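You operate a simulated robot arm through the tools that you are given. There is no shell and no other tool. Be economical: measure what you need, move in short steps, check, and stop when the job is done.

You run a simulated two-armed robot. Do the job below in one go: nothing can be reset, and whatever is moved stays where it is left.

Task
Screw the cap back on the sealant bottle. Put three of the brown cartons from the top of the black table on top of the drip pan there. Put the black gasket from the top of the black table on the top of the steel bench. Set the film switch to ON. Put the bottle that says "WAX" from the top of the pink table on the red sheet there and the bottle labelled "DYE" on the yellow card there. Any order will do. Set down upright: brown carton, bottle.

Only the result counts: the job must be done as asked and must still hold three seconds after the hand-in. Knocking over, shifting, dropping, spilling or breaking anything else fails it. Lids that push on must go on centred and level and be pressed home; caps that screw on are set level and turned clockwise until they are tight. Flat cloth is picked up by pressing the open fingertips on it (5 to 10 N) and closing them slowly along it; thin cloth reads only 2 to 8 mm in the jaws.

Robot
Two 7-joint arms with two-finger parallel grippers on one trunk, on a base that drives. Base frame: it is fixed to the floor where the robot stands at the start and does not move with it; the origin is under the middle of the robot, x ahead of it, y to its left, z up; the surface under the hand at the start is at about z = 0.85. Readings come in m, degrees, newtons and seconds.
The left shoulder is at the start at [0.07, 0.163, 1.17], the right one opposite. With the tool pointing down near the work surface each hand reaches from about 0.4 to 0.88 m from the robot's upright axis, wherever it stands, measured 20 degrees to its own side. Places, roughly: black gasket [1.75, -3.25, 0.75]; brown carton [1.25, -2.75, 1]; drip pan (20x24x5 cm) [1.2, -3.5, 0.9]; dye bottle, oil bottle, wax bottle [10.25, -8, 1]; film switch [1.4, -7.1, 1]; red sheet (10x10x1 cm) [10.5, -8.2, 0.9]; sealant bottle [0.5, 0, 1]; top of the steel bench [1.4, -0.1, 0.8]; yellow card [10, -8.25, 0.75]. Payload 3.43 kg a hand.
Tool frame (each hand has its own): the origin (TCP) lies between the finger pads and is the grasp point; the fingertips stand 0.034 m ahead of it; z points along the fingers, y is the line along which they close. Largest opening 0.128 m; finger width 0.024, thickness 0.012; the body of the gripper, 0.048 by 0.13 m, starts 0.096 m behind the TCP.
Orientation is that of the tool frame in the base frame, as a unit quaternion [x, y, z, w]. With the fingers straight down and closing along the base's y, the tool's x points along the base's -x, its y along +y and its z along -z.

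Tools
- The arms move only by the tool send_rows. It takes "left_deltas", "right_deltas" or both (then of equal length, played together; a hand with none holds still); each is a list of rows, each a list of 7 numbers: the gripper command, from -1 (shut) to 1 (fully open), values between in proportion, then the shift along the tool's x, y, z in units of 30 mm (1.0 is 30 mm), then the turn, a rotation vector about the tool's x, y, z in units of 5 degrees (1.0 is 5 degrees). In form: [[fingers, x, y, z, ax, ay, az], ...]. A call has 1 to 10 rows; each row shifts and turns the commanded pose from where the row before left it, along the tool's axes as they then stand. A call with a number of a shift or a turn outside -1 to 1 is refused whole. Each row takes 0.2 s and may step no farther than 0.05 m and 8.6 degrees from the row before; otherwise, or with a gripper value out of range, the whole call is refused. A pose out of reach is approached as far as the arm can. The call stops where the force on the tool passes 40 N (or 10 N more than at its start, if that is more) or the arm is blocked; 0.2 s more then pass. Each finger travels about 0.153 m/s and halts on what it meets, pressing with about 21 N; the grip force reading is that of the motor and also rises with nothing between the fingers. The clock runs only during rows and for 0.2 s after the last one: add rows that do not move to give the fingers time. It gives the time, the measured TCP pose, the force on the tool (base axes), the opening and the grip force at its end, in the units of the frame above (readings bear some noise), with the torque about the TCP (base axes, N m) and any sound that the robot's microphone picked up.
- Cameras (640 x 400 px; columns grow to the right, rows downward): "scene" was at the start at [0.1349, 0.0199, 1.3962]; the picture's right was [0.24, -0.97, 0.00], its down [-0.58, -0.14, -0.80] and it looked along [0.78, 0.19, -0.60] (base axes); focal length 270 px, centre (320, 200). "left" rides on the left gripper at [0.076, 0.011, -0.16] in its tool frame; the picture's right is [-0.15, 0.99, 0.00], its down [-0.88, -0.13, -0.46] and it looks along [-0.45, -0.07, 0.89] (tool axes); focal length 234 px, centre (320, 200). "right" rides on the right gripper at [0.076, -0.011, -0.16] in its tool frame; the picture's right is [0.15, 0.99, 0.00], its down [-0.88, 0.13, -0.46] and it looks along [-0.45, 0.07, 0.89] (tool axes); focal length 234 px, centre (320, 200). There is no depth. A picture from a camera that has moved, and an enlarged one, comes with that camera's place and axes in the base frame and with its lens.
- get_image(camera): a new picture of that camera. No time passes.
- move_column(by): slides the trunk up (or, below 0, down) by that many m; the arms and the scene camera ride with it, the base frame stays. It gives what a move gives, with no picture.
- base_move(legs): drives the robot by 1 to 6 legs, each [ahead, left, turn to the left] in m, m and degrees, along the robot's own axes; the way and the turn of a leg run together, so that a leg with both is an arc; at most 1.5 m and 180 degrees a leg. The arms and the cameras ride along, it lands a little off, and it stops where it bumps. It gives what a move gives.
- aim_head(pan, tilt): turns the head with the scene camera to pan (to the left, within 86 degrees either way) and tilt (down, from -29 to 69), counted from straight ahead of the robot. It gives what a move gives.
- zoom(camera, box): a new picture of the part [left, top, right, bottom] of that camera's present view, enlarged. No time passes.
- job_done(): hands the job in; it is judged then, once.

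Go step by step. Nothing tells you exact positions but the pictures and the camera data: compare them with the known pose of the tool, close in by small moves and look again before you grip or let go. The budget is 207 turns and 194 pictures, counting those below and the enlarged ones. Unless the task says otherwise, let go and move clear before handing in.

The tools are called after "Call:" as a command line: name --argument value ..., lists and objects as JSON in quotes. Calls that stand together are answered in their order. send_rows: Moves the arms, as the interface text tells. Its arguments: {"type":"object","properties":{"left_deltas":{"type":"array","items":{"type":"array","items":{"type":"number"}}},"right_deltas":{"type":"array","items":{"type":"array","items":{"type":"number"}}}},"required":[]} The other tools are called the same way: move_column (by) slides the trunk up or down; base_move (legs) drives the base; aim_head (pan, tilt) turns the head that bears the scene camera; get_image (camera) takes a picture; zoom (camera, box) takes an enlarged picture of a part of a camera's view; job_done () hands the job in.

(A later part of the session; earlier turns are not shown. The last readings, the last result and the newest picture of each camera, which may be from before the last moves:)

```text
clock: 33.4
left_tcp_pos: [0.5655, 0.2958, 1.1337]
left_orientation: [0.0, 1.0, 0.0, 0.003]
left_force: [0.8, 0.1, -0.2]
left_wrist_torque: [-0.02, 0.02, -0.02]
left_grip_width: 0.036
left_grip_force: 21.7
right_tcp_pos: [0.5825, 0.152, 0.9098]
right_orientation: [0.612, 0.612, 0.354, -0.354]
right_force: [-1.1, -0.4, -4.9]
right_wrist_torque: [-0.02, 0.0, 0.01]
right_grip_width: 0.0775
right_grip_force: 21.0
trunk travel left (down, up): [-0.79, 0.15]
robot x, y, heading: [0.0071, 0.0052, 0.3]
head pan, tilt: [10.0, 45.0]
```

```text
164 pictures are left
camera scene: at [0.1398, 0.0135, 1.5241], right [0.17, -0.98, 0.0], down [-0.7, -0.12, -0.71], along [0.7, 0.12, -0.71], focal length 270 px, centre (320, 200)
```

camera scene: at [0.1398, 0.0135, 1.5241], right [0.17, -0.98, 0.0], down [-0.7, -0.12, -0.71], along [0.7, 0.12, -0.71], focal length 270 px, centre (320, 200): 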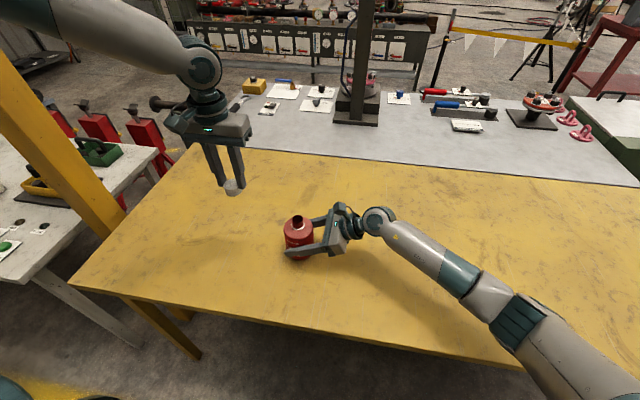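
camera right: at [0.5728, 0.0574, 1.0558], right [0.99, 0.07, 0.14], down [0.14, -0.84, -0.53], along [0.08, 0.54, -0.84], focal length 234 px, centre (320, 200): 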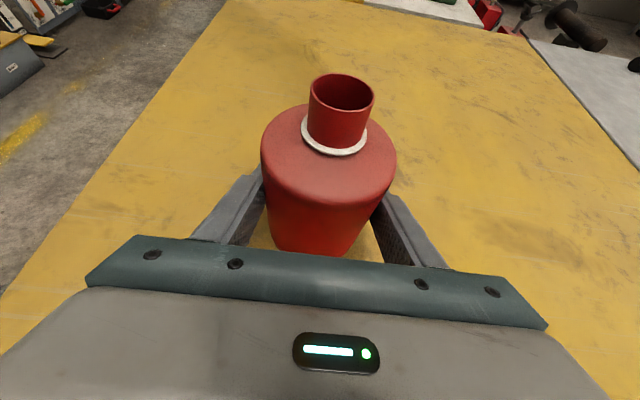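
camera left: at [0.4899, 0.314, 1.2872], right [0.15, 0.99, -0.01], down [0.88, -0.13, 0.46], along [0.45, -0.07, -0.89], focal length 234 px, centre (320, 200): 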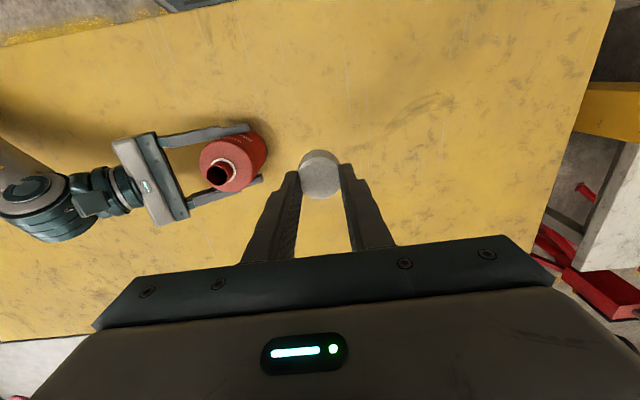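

The left grip reading changed from 32.6 to 36 mm, so the cap may have shifted in the fingers. I check it closely.

Call:
zoom --camera "left" --box '[220, 120, 420, 245]'

Call:
zoom --camera "scene" --box '[180, 130, 360, 270]'

```text
3.20 times, centred on (320, 182) of left
camera zoom: at [0.4898, 0.3061, 1.2934], right [0.15, 0.99, 0.0], down [0.88, -0.13, 0.46], along [0.45, -0.07, -0.89], focal length 749 px, centre (320, 256)
```

zoom: 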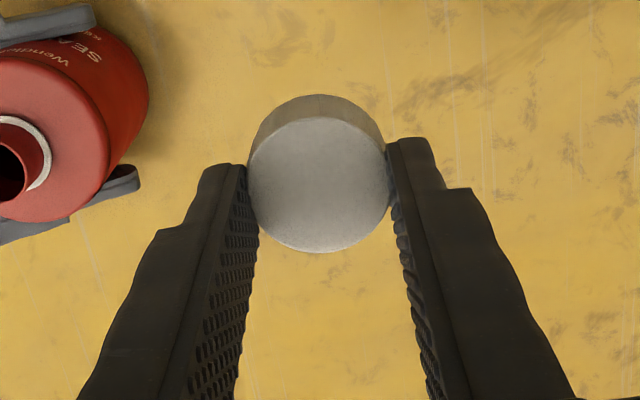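

```text
2.86 times, centred on (270, 200) of scene
camera zoom: at [0.1398, 0.0135, 1.5241], right [0.17, -0.98, 0.0], down [-0.7, -0.12, -0.71], along [0.7, 0.12, -0.71], focal length 770 px, centre (463, 200)
```

zoom: 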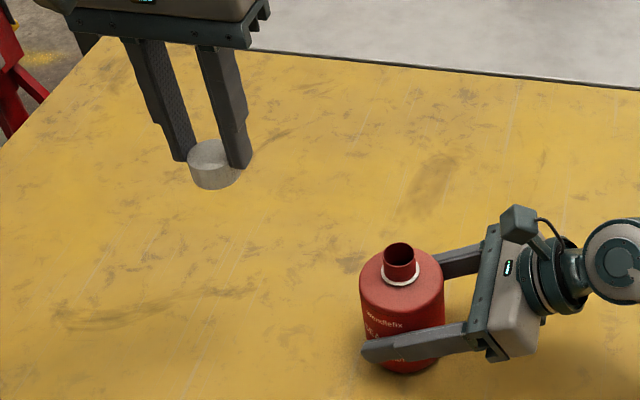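

The cap is still firmly held and level. I settle the bottle fully on the table and bring the cap over the rim at about [0.583, 0.153].

Call:
send_rows --left_deltas '[[-0.8, -0.1, -0.79, 0.3, 0, 0, 0], [-0.8, -0.1, -0.79, 0.3, 0, 0, 0], [-0.8, -0.1, -0.79, 0.3, 0, 0, 0], [-0.8, -0.1, -0.79, 0.3, 0, 0, 0], [-0.8, -0.1, -0.79, 0.3, 0, 0, 0], [-0.8, -0.1, -0.79, 0.3, 0, 0, 0], [-0.8, 0, 0, 0, 0, 0, 0]]' --right_deltas '[[0, -0.07, 0, 0.04, 0, 0, 0], [0, -0.06, 0, 0.035, 0, 0, 0], [0, 0, 0, 0, 0, 0, 0], [0, 0, 0, 0, 0, 0, 0], [0, 0, 0, 0, 0, 0, 0], [0, 0, 0, 0, 0, 0, 0], [0, 0, 0, 0, 0, 0, 0]]'

Call:
get_image --camera "right"

Call:
zoom --camera "scene" --box '[210, 140, 390, 280]'

```text
clock: 35.0
left_tcp_pos: [0.5759, 0.1699, 1.0886]
left_orientation: [0.0, 1.0, -0.001, 0.002]
left_force: [-0.1, -0.4, 0.3]
left_wrist_torque: [-0.01, -0.03, -0.02]
left_grip_width: 0.0362
left_grip_force: 21.1
left hand out of reach, approached as far as the arm can: row 6
right_tcp_pos: [0.582, 0.1501, 0.9043]
right_orientation: [0.612, 0.611, 0.355, -0.354]
right_force: [0.2, -0.1, -5.2]
right_wrist_torque: [0.01, 0.0, 0.0]
right_grip_width: 0.0772
right_grip_force: 21.0
trunk travel left (down, up): [-0.79, 0.15]
robot x, y, heading: [0.0072, 0.001, -0.2]
head pan, tilt: [10.0, 45.0]
```

```text
161 pictures are left
camera right: at [0.5721, 0.0495, 1.0503], right [0.99, 0.07, 0.13], down [0.13, -0.83, -0.53], along [0.07, 0.55, -0.84], focal length 234 px, centre (320, 200)
```

right: 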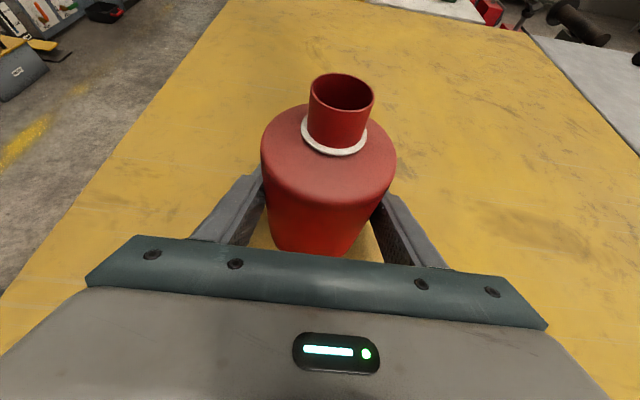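

```text
2.86 times, centred on (300, 210) of scene
camera zoom: at [0.1403, 0.0135, 1.524], right [0.17, -0.98, 0.0], down [-0.7, -0.12, -0.71], along [0.7, 0.12, -0.71], focal length 770 px, centre (377, 171)
```

zoom: 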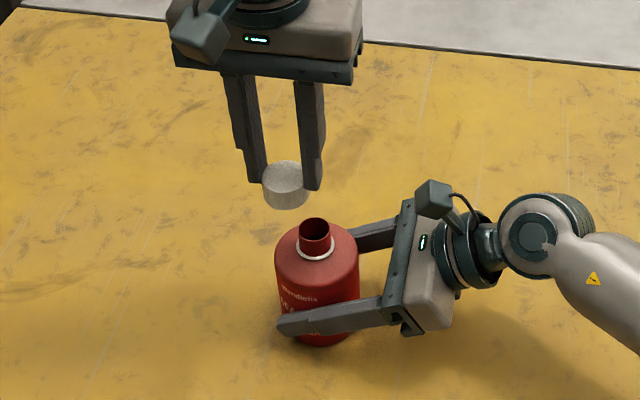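

The left hand still stops about 17 mm short at this hand angle. I test whether turning the hand about its axis frees it.

Call:
send_rows --left_deltas '[[-0.8, 0, 0, 0, 0, 0, 1], [-0.8, 0, 0, 0, 0, 0, 1], [-0.8, 0, 0, 0, 0, 0, 1], [-0.8, 0, 0, 0, 0, 0, 1], [-0.8, 0, 0, 0, 0, 0, 0]]'

```text
clock: 36.2
left_tcp_pos: [0.5748, 0.1714, 1.0876]
left_orientation: [0.174, 0.985, 0.0, 0.003]
left_force: [0.5, -0.8, 0.0]
left_wrist_torque: [0.04, -0.03, -0.02]
left_grip_width: 0.0364
left_grip_force: 20.8
right_tcp_pos: [0.5835, 0.1502, 0.9038]
right_orientation: [0.612, 0.612, 0.354, -0.354]
right_force: [-1.0, 0.4, -5.1]
right_wrist_torque: [0.01, 0.0, 0.0]
right_grip_width: 0.0773
right_grip_force: 21.8
trunk travel left (down, up): [-0.79, 0.15]
robot x, y, heading: [0.0097, 0.001, 0.1]
head pan, tilt: [10.0, 45.0]
```

Turning works. I now try to step on toward the rim with the hand turned.

Call:
send_rows --left_deltas '[[-0.8, -0.23, -0.25, 0, 0, 0, 0], [-0.8, -0.23, -0.25, 0, 0, 0, 0], [-0.8, 0, 0, 0, 0, 0, 0]]'

```text
clock: 37.0
left_tcp_pos: [0.5747, 0.1672, 1.095]
left_orientation: [0.173, 0.985, -0.001, 0.003]
left_force: [-0.1, 0.4, 0.4]
left_wrist_torque: [0.01, 0.02, -0.01]
left_grip_width: 0.0362
left_grip_force: 20.3
left hand out of reach, approached as far as the arm can: row 1, 2
right_tcp_pos: [0.583, 0.1516, 0.9045]
right_orientation: [0.613, 0.612, 0.354, -0.354]
right_force: [0.4, 1.0, -5.2]
right_wrist_torque: [-0.01, 0.03, 0.03]
right_grip_width: 0.0772
right_grip_force: 20.4
trunk travel left (down, up): [-0.79, 0.15]
robot x, y, heading: [0.0089, -0.0013, -0.1]
head pan, tilt: [10.0, 45.0]
```

Turning does not help; it is a shoulder limit. I move the left hand back a bit and carry the bottle 5 cm further left instead.

Call:
send_rows --left_deltas '[[-0.8, 0.3, 0.84, -0.5, 0, 0, 0], [-0.8, 0.3, 0.84, -0.5, 0, 0, 0], [-0.8, 0.3, 0.84, 0, 0, 0, 0], [-0.8, 0, 0, 0, 0, 0, 0], [-0.8, 0, 0, 0, 0, 0, 0], [-0.8, 0, 0, 0, 0, 0, 0], [-0.8, 0, 0, 0, 0, 0, 0], [-0.8, 0, 0, 0, 0, 0, 0]]' --right_deltas '[[0, 0, 0, 0, 0, 0, 0], [0, 0.22, 0, -0.125, 0, 0, 0], [0, 0.22, 0, -0.125, 0, 0, 0], [0, 0.417, -0.333, 0.722, 0, 0, 0], [0, 0.417, -0.333, 0.722, 0, 0, 0], [0, -0.21, 0, 0.12, 0, 0, 0], [0, -0.2, 0, 0.12, 0, 0, 0], [0, 0, 0, 0, 0, 0, 0]]'

Call:
get_image --camera "scene"

```text
clock: 38.8
left_tcp_pos: [0.578, 0.246, 1.1237]
left_orientation: [0.174, 0.985, -0.001, 0.003]
left_force: [0.8, 0.3, -0.6]
left_wrist_torque: [-0.01, 0.01, 0.01]
left_grip_width: 0.0364
left_grip_force: 21.5
right_tcp_pos: [0.5637, 0.2011, 0.9043]
right_orientation: [0.613, 0.612, 0.354, -0.353]
right_force: [0.0, -0.1, -4.8]
right_wrist_torque: [0.02, -0.04, -0.02]
right_grip_width: 0.0774
right_grip_force: 21.0
trunk travel left (down, up): [-0.79, 0.15]
robot x, y, heading: [0.0064, -0.0018, -0.1]
head pan, tilt: [10.0, 45.0]
```

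```text
159 pictures are left
camera scene: at [0.14, 0.0139, 1.524], right [0.17, -0.98, 0.0], down [-0.7, -0.12, -0.71], along [0.7, 0.12, -0.71], focal length 270 px, centre (320, 200)
```

scene: 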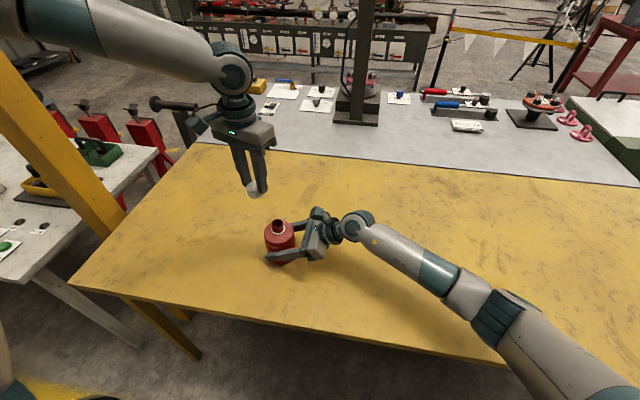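

The bottle's weight is still fully on the right hand, so it hovers by a hair. I lower it slightly and wind the left hand back to gain turning range.

Call:
send_rows --left_deltas '[[-0.8, 0, 0, 0, 0, 0, -1], [-0.8, 0, 0, 0, 0, 0, -1], [-0.8, 0, 0, 0, 0, 0, -1], [-0.8, 0, 0, 0, 0, 0, -1], [-0.8, 0, 0, 0, 0, 0, -1], [-0.8, 0, 0, 0, 0, 0, -1], [-0.8, 0, 0, 0, 0, 0, -1], [-0.8, 0, 0, 0, 0, 0, -1], [-0.8, 0, 0, 0, 0, 0, -1], [-0.8, 0, 0, 0, 0, 0, -1]]' --right_deltas '[[0, -0.03, 0, 0.017, 0, 0, 0], [0, -0.03, 0, 0.017, 0, 0, 0], [0, 0, 0, 0, 0, 0, 0], [0, 0, 0, 0, 0, 0, 0], [0, 0, 0, 0, 0, 0, 0], [0, 0, 0, 0, 0, 0, 0], [0, 0, 0, 0, 0, 0, 0], [0, 0, 0, 0, 0, 0, 0], [0, 0, 0, 0, 0, 0, 0], [0, 0, 0, 0, 0, 0, 0]]'

Call:
send_rows --left_deltas '[[-0.8, 0, 0, 0, 0, 0, -1], [-0.8, 0, 0, 0, 0, 0, -1], [-0.8, 0, 0, 0, 0, 0, -1], [-0.8, 0, 0, 0, 0, 0, -1], [-0.8, 0, 0, 0, 0, 0, -1], [-0.8, 0, 0, 0, 0, 0, -1], [-0.8, 0, 0, 0, 0, 0, 0]]' --right_deltas '[[0, -0.03, 0, 0.017, 0, 0, 0], [0, -0.03, 0, 0.017, 0, 0, 0], [0, 0, 0, 0, 0, 0, 0], [0, 0, 0, 0, 0, 0, 0], [0, 0, 0, 0, 0, 0, 0], [0, 0, 0, 0, 0, 0, 0], [0, 0, 0, 0, 0, 0, 0]]'

Call:
zoom --camera "scene" --box '[200, 140, 380, 280]'

```text
clock: 41.0
left_tcp_pos: [0.5759, 0.2467, 1.1239]
left_orientation: [-0.259, 0.966, -0.001, 0.002]
left_force: [-0.8, 0.0, -0.4]
left_wrist_torque: [0.02, 0.0, 0.03]
left_grip_width: 0.0361
left_grip_force: 21.2
right_tcp_pos: [0.562, 0.2008, 0.9037]
right_orientation: [0.612, 0.612, 0.354, -0.354]
right_force: [2.2, 2.5, 4.9]
right_wrist_torque: [0.14, 0.21, -0.05]
right_grip_width: 0.077
right_grip_force: 21.1
trunk travel left (down, up): [-0.79, 0.15]
robot x, y, heading: [0.0085, -0.0024, 0.1]
head pan, tilt: [10.0, 45.0]
```

```text
clock: 42.6
left_tcp_pos: [0.5746, 0.2449, 1.1252]
left_orientation: [-0.501, 0.865, -0.001, 0.003]
left_force: [0.4, 0.1, -0.8]
left_wrist_torque: [0.02, -0.01, -0.03]
left_grip_width: 0.0361
left_grip_force: 21.2
right_tcp_pos: [0.5626, 0.2, 0.9023]
right_orientation: [0.612, 0.612, 0.355, -0.354]
right_force: [4.2, 1.9, 18.7]
right_wrist_torque: [-0.03, 0.13, 0.01]
right_grip_width: 0.0772
right_grip_force: 21.4
trunk travel left (down, up): [-0.79, 0.15]
robot x, y, heading: [0.0057, 0.0013, 0.2]
head pan, tilt: [10.0, 45.0]
```

```text
2.86 times, centred on (290, 210) of scene
camera zoom: at [0.1384, 0.013, 1.5242], right [0.17, -0.98, 0.0], down [-0.7, -0.12, -0.71], along [0.7, 0.12, -0.71], focal length 770 px, centre (406, 171)
```

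zoom: 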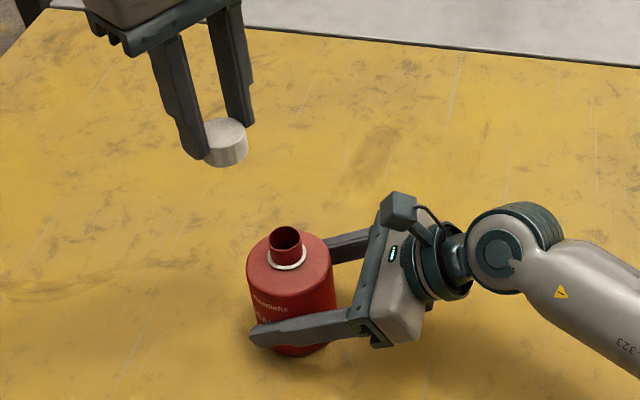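

The bottle now presses the table, so I'll ease that off. I check exactly where the cap sits in the left fingers.

Call:
send_rows --right_deltas '[[0, 0.035, 0, -0.02, 0, 0, 0], [0, 0, 0, 0, 0, 0, 0]]'

Call:
zoom --camera "left" --box '[220, 110, 420, 235]'

Call:
get_image --camera "right"

```text
clock: 43.2
left_tcp_pos: [0.5765, 0.2471, 1.1252]
left_orientation: [-0.5, 0.866, -0.001, 0.002]
left_force: [0.1, -0.6, -0.4]
left_wrist_torque: [-0.01, -0.03, -0.01]
left_grip_width: 0.0363
left_grip_force: 21.0
right_tcp_pos: [0.5622, 0.1995, 0.9022]
right_orientation: [0.613, 0.613, 0.353, -0.353]
right_force: [4.8, 1.0, 8.9]
right_wrist_torque: [0.43, -0.25, -0.19]
right_grip_width: 0.0767
right_grip_force: 20.7
trunk travel left (down, up): [-0.79, 0.15]
robot x, y, heading: [0.0101, -0.0002, 0.0]
head pan, tilt: [10.0, 45.0]
```

```text
3.20 times, centred on (320, 172) of left
camera zoom: at [0.5274, 0.1861, 1.2846], right [-0.78, 0.62, 0.0], down [0.55, 0.7, 0.46], along [0.29, 0.36, -0.89], focal length 749 px, centre (320, 288)
```

zoom: 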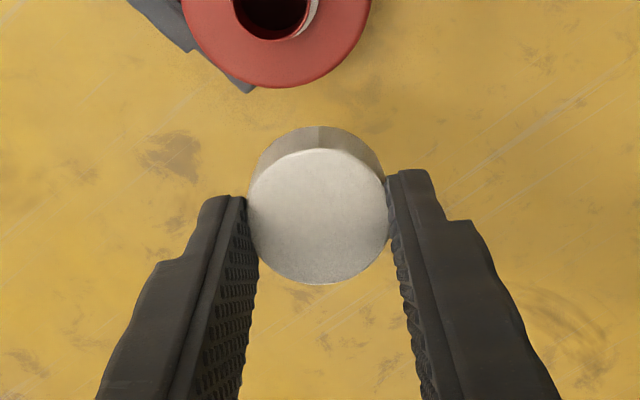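

```text
156 pictures are left
camera right: at [0.5516, 0.099, 1.0484], right [0.99, 0.07, 0.13], down [0.13, -0.84, -0.53], along [0.07, 0.54, -0.84], focal length 234 px, centre (320, 200)
```

right: 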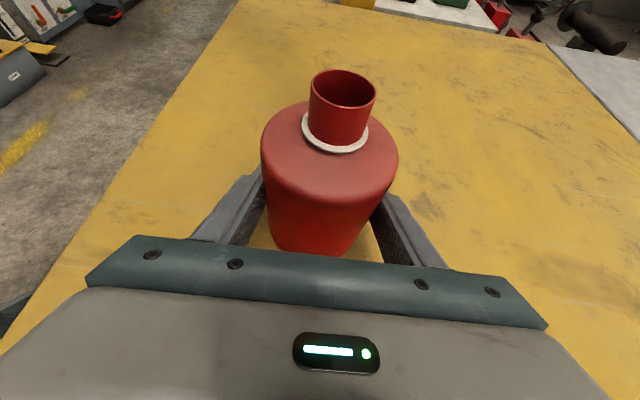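

The cap centre sits about 4.5 mm toward the hand's x side, so I aim accordingly: hand to about [0.5655, 0.204], staying above the rim.

Call:
send_rows --left_deltas '[[-0.8, 0.466, -0.134, 0.6, 0, 0, 0], [-0.8, 0.466, -0.134, 0.6, 0, 0, 0], [-0.8, 0.466, -0.134, 0.6, 0, 0, 0], [-0.8, 0, 0, 0.3, 0, 0, 0], [-0.8, 0, 0, 0, 0, 0, 0]]' --right_deltas '[[0, 0.015, 0, -0.009, 0, 0, 0], [0, 0, 0, 0, 0, 0, 0], [0, 0, 0, 0, 0, 0, 0], [0, 0, 0, 0, 0, 0, 0], [0, 0, 0, 0, 0, 0, 0]]'

Call:
zoom --camera "right" --box '[220, 0, 460, 150]'

Call:
zoom --camera "scene" --box '[220, 180, 320, 260]'

Call:
zoom --camera "left" --box '[220, 110, 420, 235]'

```text
clock: 44.4
left_tcp_pos: [0.5662, 0.2037, 1.0612]
left_orientation: [-0.501, 0.866, -0.003, 0.002]
left_force: [-0.6, 0.2, 0.0]
left_wrist_torque: [0.03, -0.02, 0.01]
left_grip_width: 0.0364
left_grip_force: 21.2
right_tcp_pos: [0.5624, 0.2002, 0.902]
right_orientation: [0.614, 0.612, 0.353, -0.353]
right_force: [-1.3, -1.2, -0.2]
right_wrist_torque: [0.03, -0.08, -0.01]
right_grip_width: 0.0774
right_grip_force: 21.1
trunk travel left (down, up): [-0.79, 0.15]
robot x, y, heading: [0.0112, -0.0004, 0.1]
head pan, tilt: [10.0, 45.0]
```

```text
2.67 times, centred on (340, 75) of right
camera zoom: at [0.5514, 0.099, 1.0484], right [0.99, 0.07, 0.13], down [0.13, -0.84, -0.53], along [0.07, 0.54, -0.84], focal length 624 px, centre (267, 533)
```

zoom: 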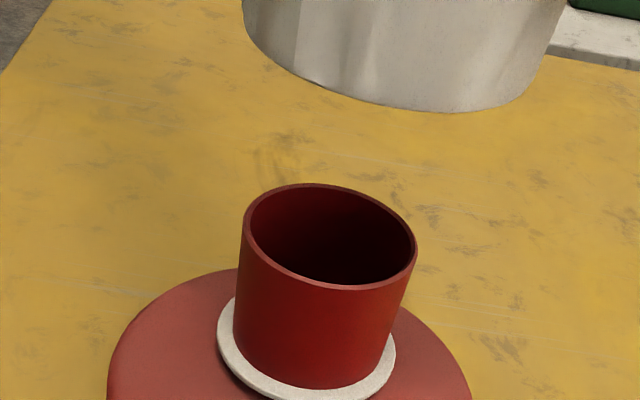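

```text
5.00 times, centred on (270, 220) of scene
camera zoom: at [0.1395, 0.0134, 1.524], right [0.17, -0.98, 0.0], down [-0.7, -0.12, -0.71], along [0.7, 0.12, -0.71], focal length 1347 px, centre (570, 100)
```

zoom: 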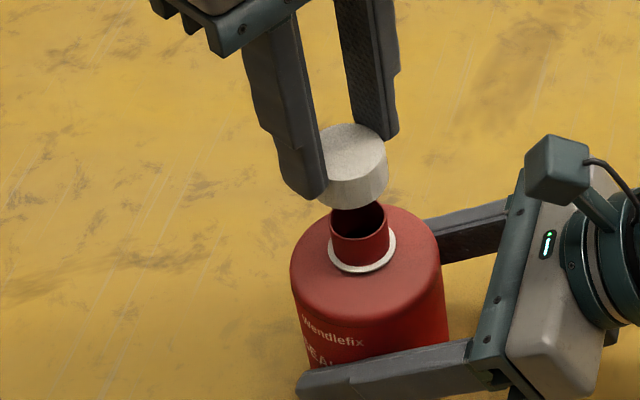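

```text
3.20 times, centred on (320, 172) of left
camera zoom: at [0.5175, 0.1432, 1.221], right [-0.78, 0.62, 0.0], down [0.55, 0.7, 0.46], along [0.29, 0.36, -0.89], focal length 749 px, centre (320, 288)
```

zoom: 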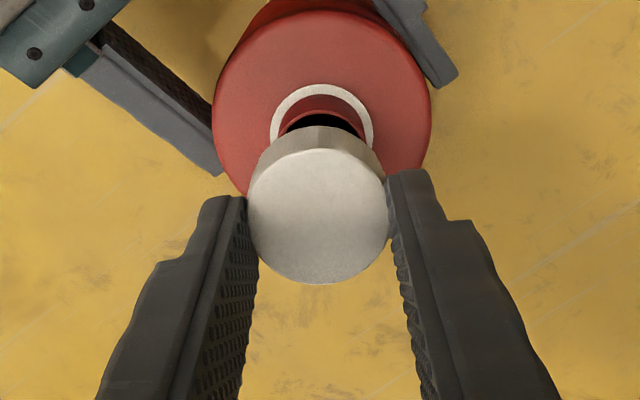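

Cap and rim agree within about 1–1.5 mm. I correct a millimetre and lower 18 mm to just above the rim for a closer check.

Call:
send_rows --left_deltas '[[-0.8, -0.01, 0.04, 0.3, 0, 0, 0], [-0.8, 0, 0, 0.3, 0, 0, 0], [-0.8, 0, 0, 0, 0, 0, 0]]'

Call:
zoom --camera "right" --box '[220, 0, 460, 150]'

Call:
zoom --camera "scene" --box '[230, 190, 310, 254]'

```text
clock: 45.2
left_tcp_pos: [0.5654, 0.2051, 1.0428]
left_orientation: [-0.501, 0.866, -0.002, 0.002]
left_force: [-0.8, 0.1, -1.1]
left_wrist_torque: [0.01, -0.02, 0.0]
left_grip_width: 0.0364
left_grip_force: 21.2
right_tcp_pos: [0.5629, 0.1996, 0.9032]
right_orientation: [0.613, 0.611, 0.354, -0.353]
right_force: [0.1, -0.1, -4.6]
right_wrist_torque: [-0.01, -0.01, 0.01]
right_grip_width: 0.0772
right_grip_force: 20.7
trunk travel left (down, up): [-0.79, 0.15]
robot x, y, heading: [0.0078, 0.0008, -0.1]
head pan, tilt: [10.0, 45.0]
```

```text
2.67 times, centred on (340, 75) of right
camera zoom: at [0.5519, 0.0992, 1.0488], right [0.99, 0.07, 0.13], down [0.13, -0.84, -0.53], along [0.07, 0.55, -0.84], focal length 624 px, centre (267, 533)
```

zoom: 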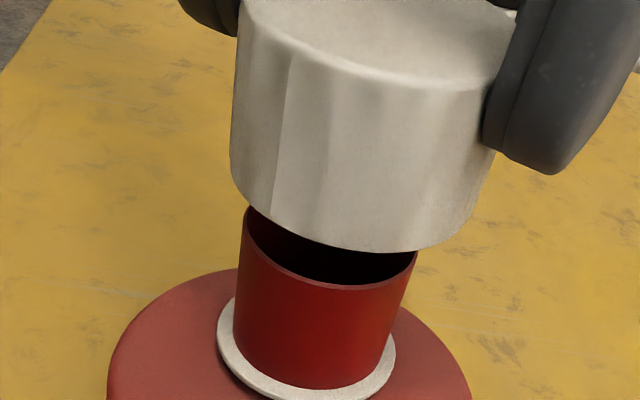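

```text
6.25 times, centred on (270, 222) of scene
camera zoom: at [0.14, 0.0136, 1.524], right [0.17, -0.98, 0.0], down [-0.7, -0.12, -0.71], along [0.7, 0.12, -0.71], focal length 1684 px, centre (632, 62)
```

zoom: 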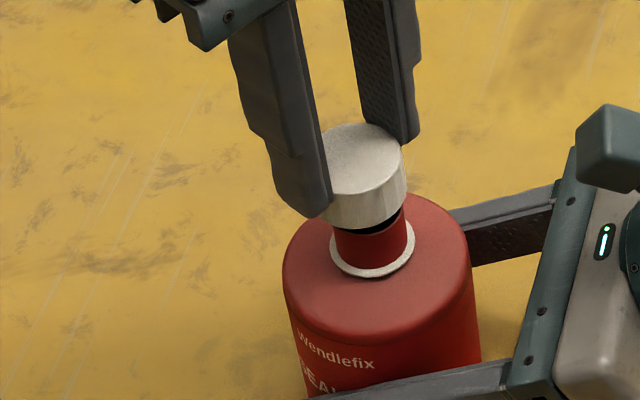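

The cap (fluted) sits over the neck within about 1 mm. I lower it gently until it touches.

Call:
send_rows --left_deltas '[[-0.8, 0.013, 0.023, 0.13, 0, 0, 0], [-0.8, 0, 0, 0.13, 0, 0, 0], [-0.8, 0, 0, 0.1, 0, 0, 0], [-0.8, 0, 0, 0.07, 0, 0, 0], [-0.8, 0, 0, 0.05, 0, 0, 0], [-0.8, 0, 0, 0, 0, 0, 0]]'

Call:
zoom --camera "right" --box '[220, 0, 460, 150]'

Call:
zoom --camera "scene" --box '[230, 190, 310, 254]'

```text
clock: 46.6
left_tcp_pos: [0.5638, 0.2047, 1.0277]
left_orientation: [-0.5, 0.866, -0.001, 0.002]
left_force: [0.2, 0.2, -1.1]
left_wrist_torque: [0.03, -0.01, 0.02]
left_grip_width: 0.0363
left_grip_force: 20.4
right_tcp_pos: [0.5641, 0.1995, 0.9037]
right_orientation: [0.613, 0.612, 0.354, -0.353]
right_force: [0.1, 0.1, -5.6]
right_wrist_torque: [-0.03, 0.01, 0.01]
right_grip_width: 0.0772
right_grip_force: 21.1
trunk travel left (down, up): [-0.79, 0.15]
robot x, y, heading: [0.0095, 0.0013, -0.2]
head pan, tilt: [10.0, 45.0]
```

```text
2.67 times, centred on (340, 75) of right
camera zoom: at [0.552, 0.0993, 1.049], right [0.99, 0.07, 0.13], down [0.13, -0.83, -0.53], along [0.07, 0.55, -0.84], focal length 624 px, centre (267, 533)
```

zoom: 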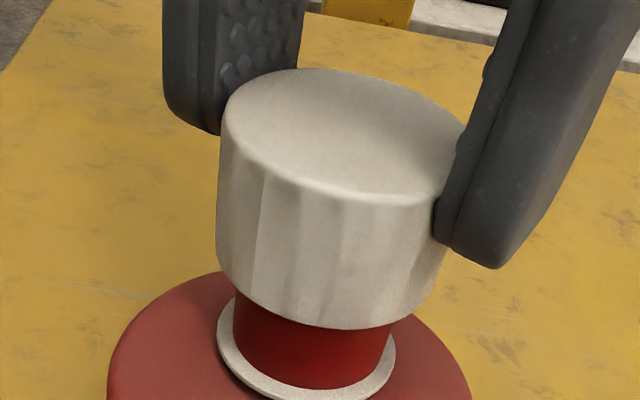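

```text
6.25 times, centred on (270, 222) of scene
camera zoom: at [0.1401, 0.0136, 1.524], right [0.17, -0.98, 0.0], down [-0.7, -0.12, -0.71], along [0.7, 0.12, -0.71], focal length 1684 px, centre (632, 62)
```

zoom: 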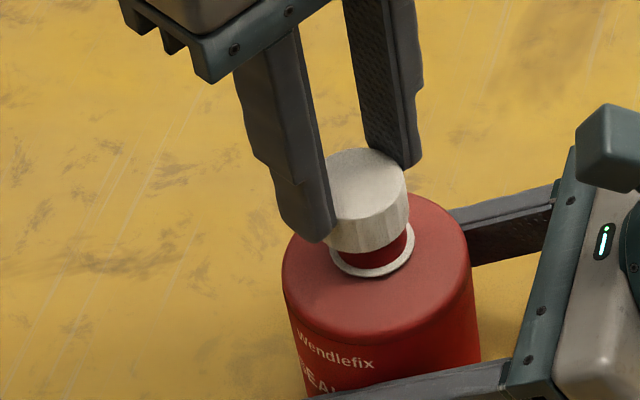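

The cap has slid over the rim without resistance. I lower further in small steps until the thread or seat is felt.

Call:
send_rows --left_deltas '[[-0.8, 0, 0, 0.06, 0, 0, 0], [-0.8, 0, 0, 0.06, 0, 0, 0], [-0.8, 0, 0, 0, 0, 0, 0]]'

Call:
send_rows --left_deltas '[[-0.8, 0, 0, 0.05, 0, 0, 0], [-0.8, 0, 0, 0.05, 0, 0, 0], [-0.8, 0, 0, 0, 0, 0, 0]]'

Call:
zoom --camera "right" --box '[220, 0, 460, 150]'

```text
clock: 47.4
left_tcp_pos: [0.5639, 0.2034, 1.0245]
left_orientation: [-0.5, 0.866, -0.001, 0.002]
left_force: [-0.5, 0.7, -0.4]
left_wrist_torque: [0.02, 0.01, -0.03]
left_grip_width: 0.0362
left_grip_force: 20.5
right_tcp_pos: [0.5638, 0.2003, 0.9019]
right_orientation: [0.613, 0.612, 0.354, -0.353]
right_force: [0.6, 0.4, -4.7]
right_wrist_torque: [-0.01, 0.02, 0.0]
right_grip_width: 0.0772
right_grip_force: 20.6
trunk travel left (down, up): [-0.79, 0.15]
robot x, y, heading: [0.0089, -0.0013, -0.1]
head pan, tilt: [10.0, 45.0]
```

```text
clock: 48.2
left_tcp_pos: [0.5641, 0.2044, 1.022]
left_orientation: [-0.5, 0.866, -0.001, 0.001]
left_force: [0.6, -0.7, -0.4]
left_wrist_torque: [0.02, 0.02, -0.01]
left_grip_width: 0.0365
left_grip_force: 20.8
right_tcp_pos: [0.5633, 0.2008, 0.9019]
right_orientation: [0.613, 0.611, 0.354, -0.353]
right_force: [-0.3, 0.3, -4.6]
right_wrist_torque: [0.02, -0.03, 0.01]
right_grip_width: 0.077
right_grip_force: 21.3
trunk travel left (down, up): [-0.79, 0.15]
robot x, y, heading: [0.0054, 0.0001, 0.1]
head pan, tilt: [10.0, 45.0]
```

```text
2.67 times, centred on (340, 75) of right
camera zoom: at [0.552, 0.0992, 1.0489], right [0.99, 0.07, 0.13], down [0.13, -0.84, -0.53], along [0.07, 0.55, -0.84], focal length 624 px, centre (267, 533)
```

zoom: 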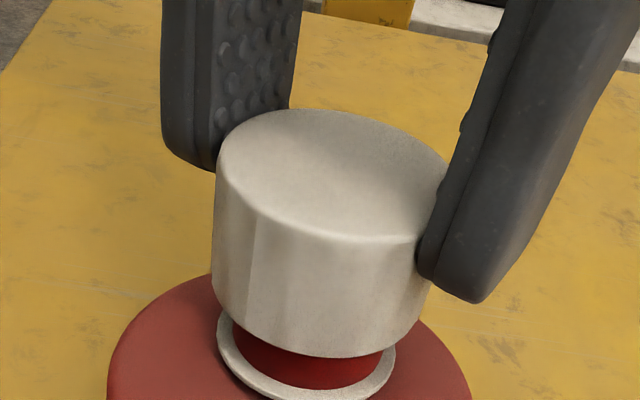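

Still free, with about 5 mm to the ring. I continue down carefully.

Call:
send_rows --left_deltas '[[-0.8, 0, 0, 0.05, 0, 0, 0], [-0.8, 0, 0, 0.05, 0, 0, 0], [-0.8, 0, 0, 0, 0, 0, 0]]'

Call:
send_rows --left_deltas '[[-0.8, 0, 0, 0.04, 0, 0, 0], [-0.8, 0, 0, 0, 0, 0, 0]]'

Call:
zoom --camera "right" --box '[220, 0, 460, 150]'

```text
clock: 49.0
left_tcp_pos: [0.5656, 0.2048, 1.0196]
left_orientation: [-0.5, 0.866, -0.002, 0.002]
left_force: [1.0, -0.4, -0.2]
left_wrist_torque: [0.0, -0.01, 0.0]
left_grip_width: 0.0363
left_grip_force: 21.1
right_tcp_pos: [0.5627, 0.2011, 0.9026]
right_orientation: [0.613, 0.613, 0.353, -0.353]
right_force: [0.8, -0.1, -4.5]
right_wrist_torque: [-0.01, -0.03, 0.01]
right_grip_width: 0.0771
right_grip_force: 20.9
trunk travel left (down, up): [-0.79, 0.15]
robot x, y, heading: [0.011, 0.0007, 0.1]
head pan, tilt: [10.0, 45.0]
```

```text
clock: 49.6
left_tcp_pos: [0.5644, 0.2055, 1.0173]
left_orientation: [-0.5, 0.866, -0.002, 0.001]
left_force: [-0.6, 1.1, -0.1]
left_wrist_torque: [0.0, -0.01, 0.0]
left_grip_width: 0.0362
left_grip_force: 21.0
right_tcp_pos: [0.5626, 0.2009, 0.902]
right_orientation: [0.613, 0.612, 0.353, -0.353]
right_force: [-0.1, 0.4, -4.2]
right_wrist_torque: [0.0, 0.0, 0.05]
right_grip_width: 0.077
right_grip_force: 20.6
trunk travel left (down, up): [-0.79, 0.15]
robot x, y, heading: [0.0099, -0.0004, 0.1]
head pan, tilt: [10.0, 45.0]
```

```text
2.67 times, centred on (340, 75) of right
camera zoom: at [0.552, 0.0992, 1.0489], right [0.99, 0.07, 0.13], down [0.13, -0.84, -0.53], along [0.07, 0.55, -0.84], focal length 624 px, centre (267, 533)
```

zoom: 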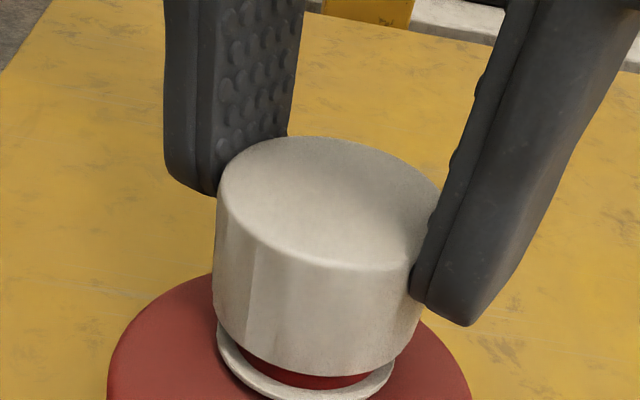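

About 2–3 mm remain to the ring. I continue.

Call:
send_rows --left_deltas '[[-0.8, 0, 0, 0.04, 0, 0, 0], [-0.8, 0, 0, 0, 0, 0, 0]]'

Call:
send_rows --left_deltas '[[-0.8, 0, 0, 0.04, 0, 0, 0], [-0.8, 0, 0, 0, 0, 0, 0]]'

Call:
zoom --camera "right" --box '[220, 0, 460, 150]'

```text
clock: 50.2
left_tcp_pos: [0.5641, 0.2058, 1.016]
left_orientation: [-0.499, 0.866, -0.001, 0.002]
left_force: [0.5, 0.0, 0.1]
left_wrist_torque: [0.03, -0.04, 0.01]
left_grip_width: 0.0364
left_grip_force: 21.1
right_tcp_pos: [0.5625, 0.1998, 0.902]
right_orientation: [0.612, 0.612, 0.354, -0.354]
right_force: [-0.1, 0.2, -4.0]
right_wrist_torque: [-0.01, 0.0, 0.02]
right_grip_width: 0.0771
right_grip_force: 21.4
trunk travel left (down, up): [-0.79, 0.15]
robot x, y, heading: [0.0098, -0.0008, -0.1]
head pan, tilt: [10.0, 45.0]
```

```text
clock: 50.8
left_tcp_pos: [0.5638, 0.2059, 1.017]
left_orientation: [-0.5, 0.866, -0.002, 0.003]
left_force: [0.4, -0.5, 0.5]
left_wrist_torque: [-0.04, 0.01, 0.01]
left_grip_width: 0.0366
left_grip_force: 21.2
right_tcp_pos: [0.5628, 0.2004, 0.9034]
right_orientation: [0.612, 0.612, 0.354, -0.354]
right_force: [0.8, -0.4, -4.8]
right_wrist_torque: [-0.01, 0.0, 0.0]
right_grip_width: 0.0772
right_grip_force: 21.4
trunk travel left (down, up): [-0.79, 0.15]
robot x, y, heading: [0.0054, 0.0007, -0.1]
head pan, tilt: [10.0, 45.0]
```

```text
2.67 times, centred on (340, 75) of right
camera zoom: at [0.552, 0.0992, 1.0489], right [0.99, 0.07, 0.13], down [0.13, -0.84, -0.53], along [0.07, 0.55, -0.84], focal length 624 px, centre (267, 533)
```

zoom: 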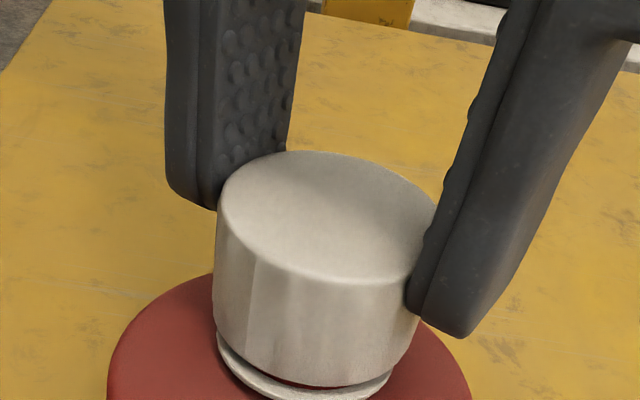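

The cap is nearly at the ring. I start turning clockwise, pivoting about the cap's centre, and watch the torque.

Call:
send_rows --left_deltas '[[-0.8, 0, -0.013, 0.01, 0, 0, 1], [-0.8, 0, -0.013, 0.01, 0, 0, 1], [-0.8, 0, -0.013, 0.01, 0, 0, 1], [-0.8, 0, -0.013, 0.01, 0, 0, 1], [-0.8, 0, 0, 0, 0, 0, 0]]'

Call:
zoom --camera "right" --box '[220, 0, 460, 150]'

```text
clock: 52.0
left_tcp_pos: [0.5651, 0.2058, 1.0154]
left_orientation: [-0.341, 0.94, -0.001, 0.002]
left_force: [-0.1, -0.5, 0.9]
left_wrist_torque: [0.01, 0.01, -0.03]
left_grip_width: 0.0364
left_grip_force: 20.7
right_tcp_pos: [0.5619, 0.2006, 0.903]
right_orientation: [0.613, 0.612, 0.354, -0.353]
right_force: [-0.7, 0.5, -5.0]
right_wrist_torque: [-0.02, 0.0, 0.02]
right_grip_width: 0.0773
right_grip_force: 20.8
trunk travel left (down, up): [-0.79, 0.15]
robot x, y, heading: [0.0096, -0.0032, 0.0]
head pan, tilt: [10.0, 45.0]
```

```text
2.67 times, centred on (340, 75) of right
camera zoom: at [0.552, 0.0992, 1.0489], right [0.99, 0.07, 0.13], down [0.13, -0.84, -0.53], along [0.07, 0.55, -0.84], focal length 624 px, centre (267, 533)
```

zoom: 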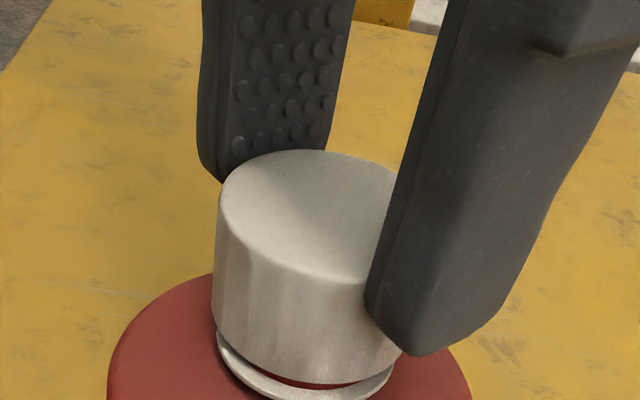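

No torque yet. I press down a little more to engage, then keep turning.

Call:
send_rows --left_deltas '[[-0.8, 0, 0, 0.05, 0, 0, 0], [-0.8, 0, 0, 0, 0, 0, 0]]'

Call:
send_rows --left_deltas '[[-0.8, 0, 0, 0.04, 0, 0, 0], [-0.8, 0, 0, 0, 0, 0, 0]]'

Call:
zoom --camera "right" --box '[220, 0, 460, 150]'

```text
clock: 52.6
left_tcp_pos: [0.5639, 0.205, 1.0154]
left_orientation: [-0.342, 0.94, -0.002, 0.002]
left_force: [-0.6, 0.6, -0.2]
left_wrist_torque: [0.01, 0.03, 0.02]
left_grip_width: 0.0362
left_grip_force: 20.7
right_tcp_pos: [0.564, 0.2003, 0.9026]
right_orientation: [0.613, 0.612, 0.354, -0.353]
right_force: [0.2, -0.3, -4.0]
right_wrist_torque: [-0.02, 0.01, 0.0]
right_grip_width: 0.0774
right_grip_force: 21.2
trunk travel left (down, up): [-0.79, 0.15]
robot x, y, heading: [0.0096, -0.0023, -0.1]
head pan, tilt: [10.0, 45.0]
```

```text
clock: 53.2
left_tcp_pos: [0.5637, 0.2077, 1.0139]
left_orientation: [-0.342, 0.94, -0.001, 0.002]
left_force: [-0.2, 0.0, 0.3]
left_wrist_torque: [-0.02, -0.02, -0.01]
left_grip_width: 0.0365
left_grip_force: 21.1
left hand out of reach, approached as far as the arm can: row 1
right_tcp_pos: [0.5628, 0.2002, 0.9016]
right_orientation: [0.612, 0.612, 0.353, -0.354]
right_force: [-0.2, -0.3, -5.8]
right_wrist_torque: [-0.02, -0.03, 0.02]
right_grip_width: 0.0772
right_grip_force: 20.7
trunk travel left (down, up): [-0.79, 0.15]
robot x, y, heading: [0.0089, -0.0015, -0.3]
head pan, tilt: [10.0, 45.0]
```

```text
2.67 times, centred on (340, 75) of right
camera zoom: at [0.552, 0.0992, 1.0489], right [0.99, 0.07, 0.13], down [0.13, -0.84, -0.53], along [0.07, 0.55, -0.84], focal length 624 px, centre (267, 533)
```

zoom: 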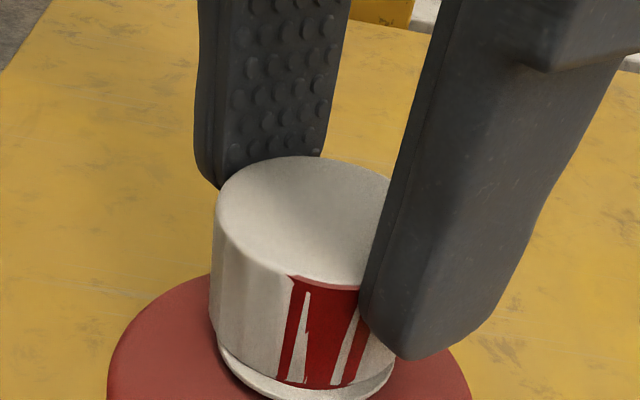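

The picture shows the neck poking into the cap wall: the left arm hit its limit again and drifted in y. I lift the cap off and shift bottle and cap another 5 cm left and 3 cm nearer.

Call:
send_rows --left_deltas '[[-0.8, 0, 0, -0.4, 0, 0, 0], [-0.8, 0, 0, -0.8, 0, 0, 0], [-0.8, 0, 0, -0.8, 0, 0, 0], [-0.8, -0.153, 0.96, 0, 0, 0, 0], [-0.8, -0.153, 0.96, 0, 0, 0, 0], [-0.8, 0, 0, 0, 0, 0, 0], [-0.8, 0, 0, 0, 0, 0, 0], [-0.8, 0, 0, 0, 0, 0, 0]]' --right_deltas '[[0, 0, 0, 0, 0, 0, 0], [0, 0, 0, 0, 0, 0, 0], [0, 0.289, 0, -0.167, 0, 0, 0], [0, 0.417, -0.5, 0.722, 0, 0, 0], [0, 0.417, -0.5, 0.722, 0, 0, 0], [0, -0.15, 0, 0.085, 0, 0, 0], [0, -0.14, 0, 0.083, 0, 0, 0], [0, 0, 0, 0, 0, 0, 0]]'

Call:
get_image --camera "right"

Call:
get_image --camera "scene"

Call:
zoom --camera "left" --box '[220, 110, 420, 235]'

```text
clock: 55.0
left_tcp_pos: [0.5339, 0.2554, 1.0743]
left_orientation: [-0.341, 0.94, -0.001, 0.002]
left_force: [-0.4, -0.1, -0.1]
left_wrist_torque: [-0.04, 0.0, -0.01]
left_grip_width: 0.0363
left_grip_force: 21.1
right_tcp_pos: [0.5329, 0.251, 0.9022]
right_orientation: [0.613, 0.612, 0.354, -0.353]
right_force: [-0.5, -0.5, -4.4]
right_wrist_torque: [0.01, -0.04, -0.01]
right_grip_width: 0.077
right_grip_force: 21.4
trunk travel left (down, up): [-0.79, 0.15]
robot x, y, heading: [0.0094, -0.0003, 0.1]
head pan, tilt: [10.0, 45.0]
```

```text
143 pictures are left
camera right: at [0.5216, 0.1506, 1.0487], right [0.99, 0.07, 0.13], down [0.13, -0.83, -0.53], along [0.07, 0.55, -0.84], focal length 234 px, centre (320, 200)
```

right: 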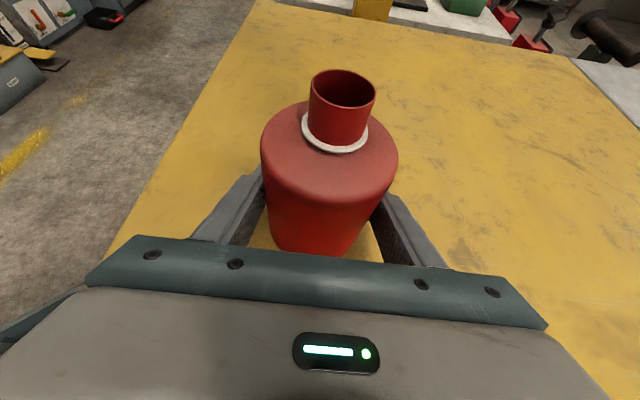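

```text
142 pictures are left
camera scene: at [0.1396, 0.0142, 1.5241], right [0.17, -0.98, 0.0], down [-0.7, -0.12, -0.71], along [0.7, 0.12, -0.71], focal length 270 px, centre (320, 200)
```

scene: 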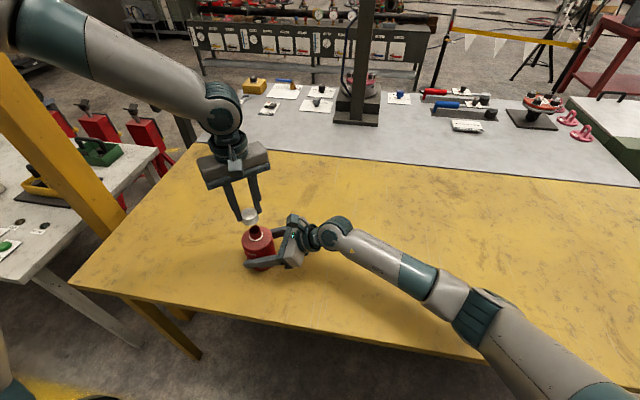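

```text
3.20 times, centred on (320, 172) of left
camera zoom: at [0.4679, 0.2159, 1.2339], right [-0.52, 0.85, 0.0], down [0.76, 0.47, 0.46], along [0.39, 0.24, -0.89], focal length 749 px, centre (320, 288)
```

zoom: 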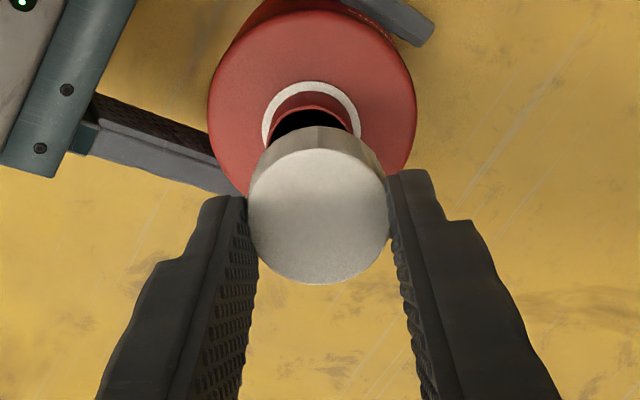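

Both are in a better spot now: rim at about [0.534, 0.252, 0.984], cap about 5 mm short in x. I wind the left hand back 30°, correct, and lower to just above the rim.

Call:
send_rows --left_deltas '[[-0.8, 0, 0.016, 0, 0, 0, -1], [-0.8, 0, 0.016, 0, 0, 0, -1], [-0.8, 0, 0.016, 0, 0, 0, -1], [-0.8, 0, 0.016, 0, 0, 0, -1], [-0.8, 0, 0.016, 0, 0, 0, -1], [-0.8, 0, 0.016, 0, 0, 0, -1], [-0.8, -0.043, -0.17, 0.45, 0, 0, 0], [-0.8, 0, 0, 0.45, 0, 0, 0], [-0.8, 0, 0, 0, 0, 0, 0]]' --right_deltas '[[0, -0.02, 0, 0.012, 0, 0, 0], [0, 0, 0, 0, 0, 0, 0], [0, 0, 0, 0, 0, 0, 0], [0, 0, 0, 0, 0, 0, 0], [0, 0, 0, 0, 0, 0, 0], [0, 0, 0, 0, 0, 0, 0], [0, 0, 0, 0, 0, 0, 0], [0, 0, 0, 0, 0, 0, 0], [0, 0, 0, 0, 0, 0, 0]]'

Call:
zoom --camera "right" --box '[220, 0, 460, 150]'

Call:
zoom --camera "scene" --box '[220, 190, 300, 254]'

Call:
zoom --camera "left" --box '[220, 110, 420, 235]'

```text
clock: 57.0
left_tcp_pos: [0.5359, 0.2581, 1.0472]
left_orientation: [-0.573, 0.819, -0.002, 0.003]
left_force: [-0.3, -0.3, 0.0]
left_wrist_torque: [0.05, -0.01, 0.03]
left_grip_width: 0.0364
left_grip_force: 21.3
right_tcp_pos: [0.5333, 0.2507, 0.9015]
right_orientation: [0.612, 0.612, 0.354, -0.354]
right_force: [-0.2, -0.3, 0.3]
right_wrist_torque: [-0.17, 0.12, -0.06]
right_grip_width: 0.077
right_grip_force: 20.9
trunk travel left (down, up): [-0.79, 0.15]
robot x, y, heading: [0.0079, 0.0015, -0.1]
head pan, tilt: [10.0, 45.0]
```

```text
2.67 times, centred on (340, 75) of right
camera zoom: at [0.5213, 0.15, 1.0483], right [0.99, 0.07, 0.13], down [0.13, -0.83, -0.54], along [0.07, 0.55, -0.84], focal length 624 px, centre (267, 533)
```

zoom: 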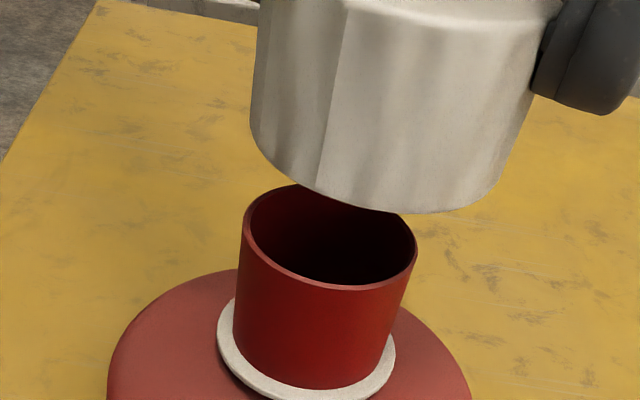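

```text
6.25 times, centred on (260, 222) of scene
camera zoom: at [0.1395, 0.0135, 1.5241], right [0.17, -0.98, 0.0], down [-0.7, -0.12, -0.71], along [0.7, 0.12, -0.71], focal length 1684 px, centre (695, 62)
```

zoom: 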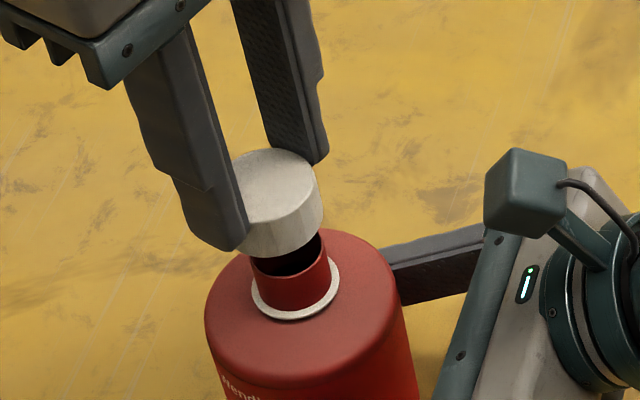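

```text
3.20 times, centred on (320, 172) of left
camera zoom: at [0.5005, 0.1901, 1.2073], right [-0.88, 0.48, 0.0], down [0.42, 0.78, 0.46], along [0.22, 0.4, -0.89], focal length 749 px, centre (320, 288)
```

zoom: 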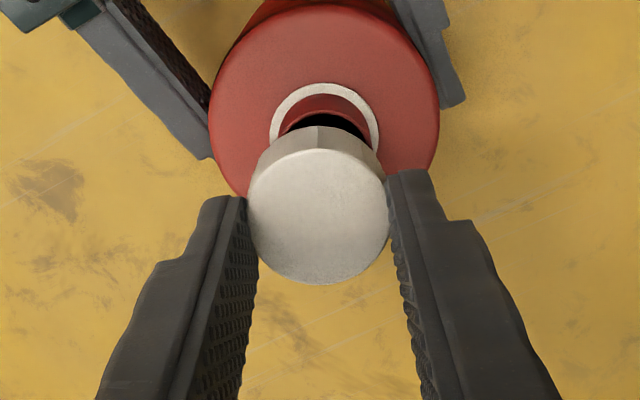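

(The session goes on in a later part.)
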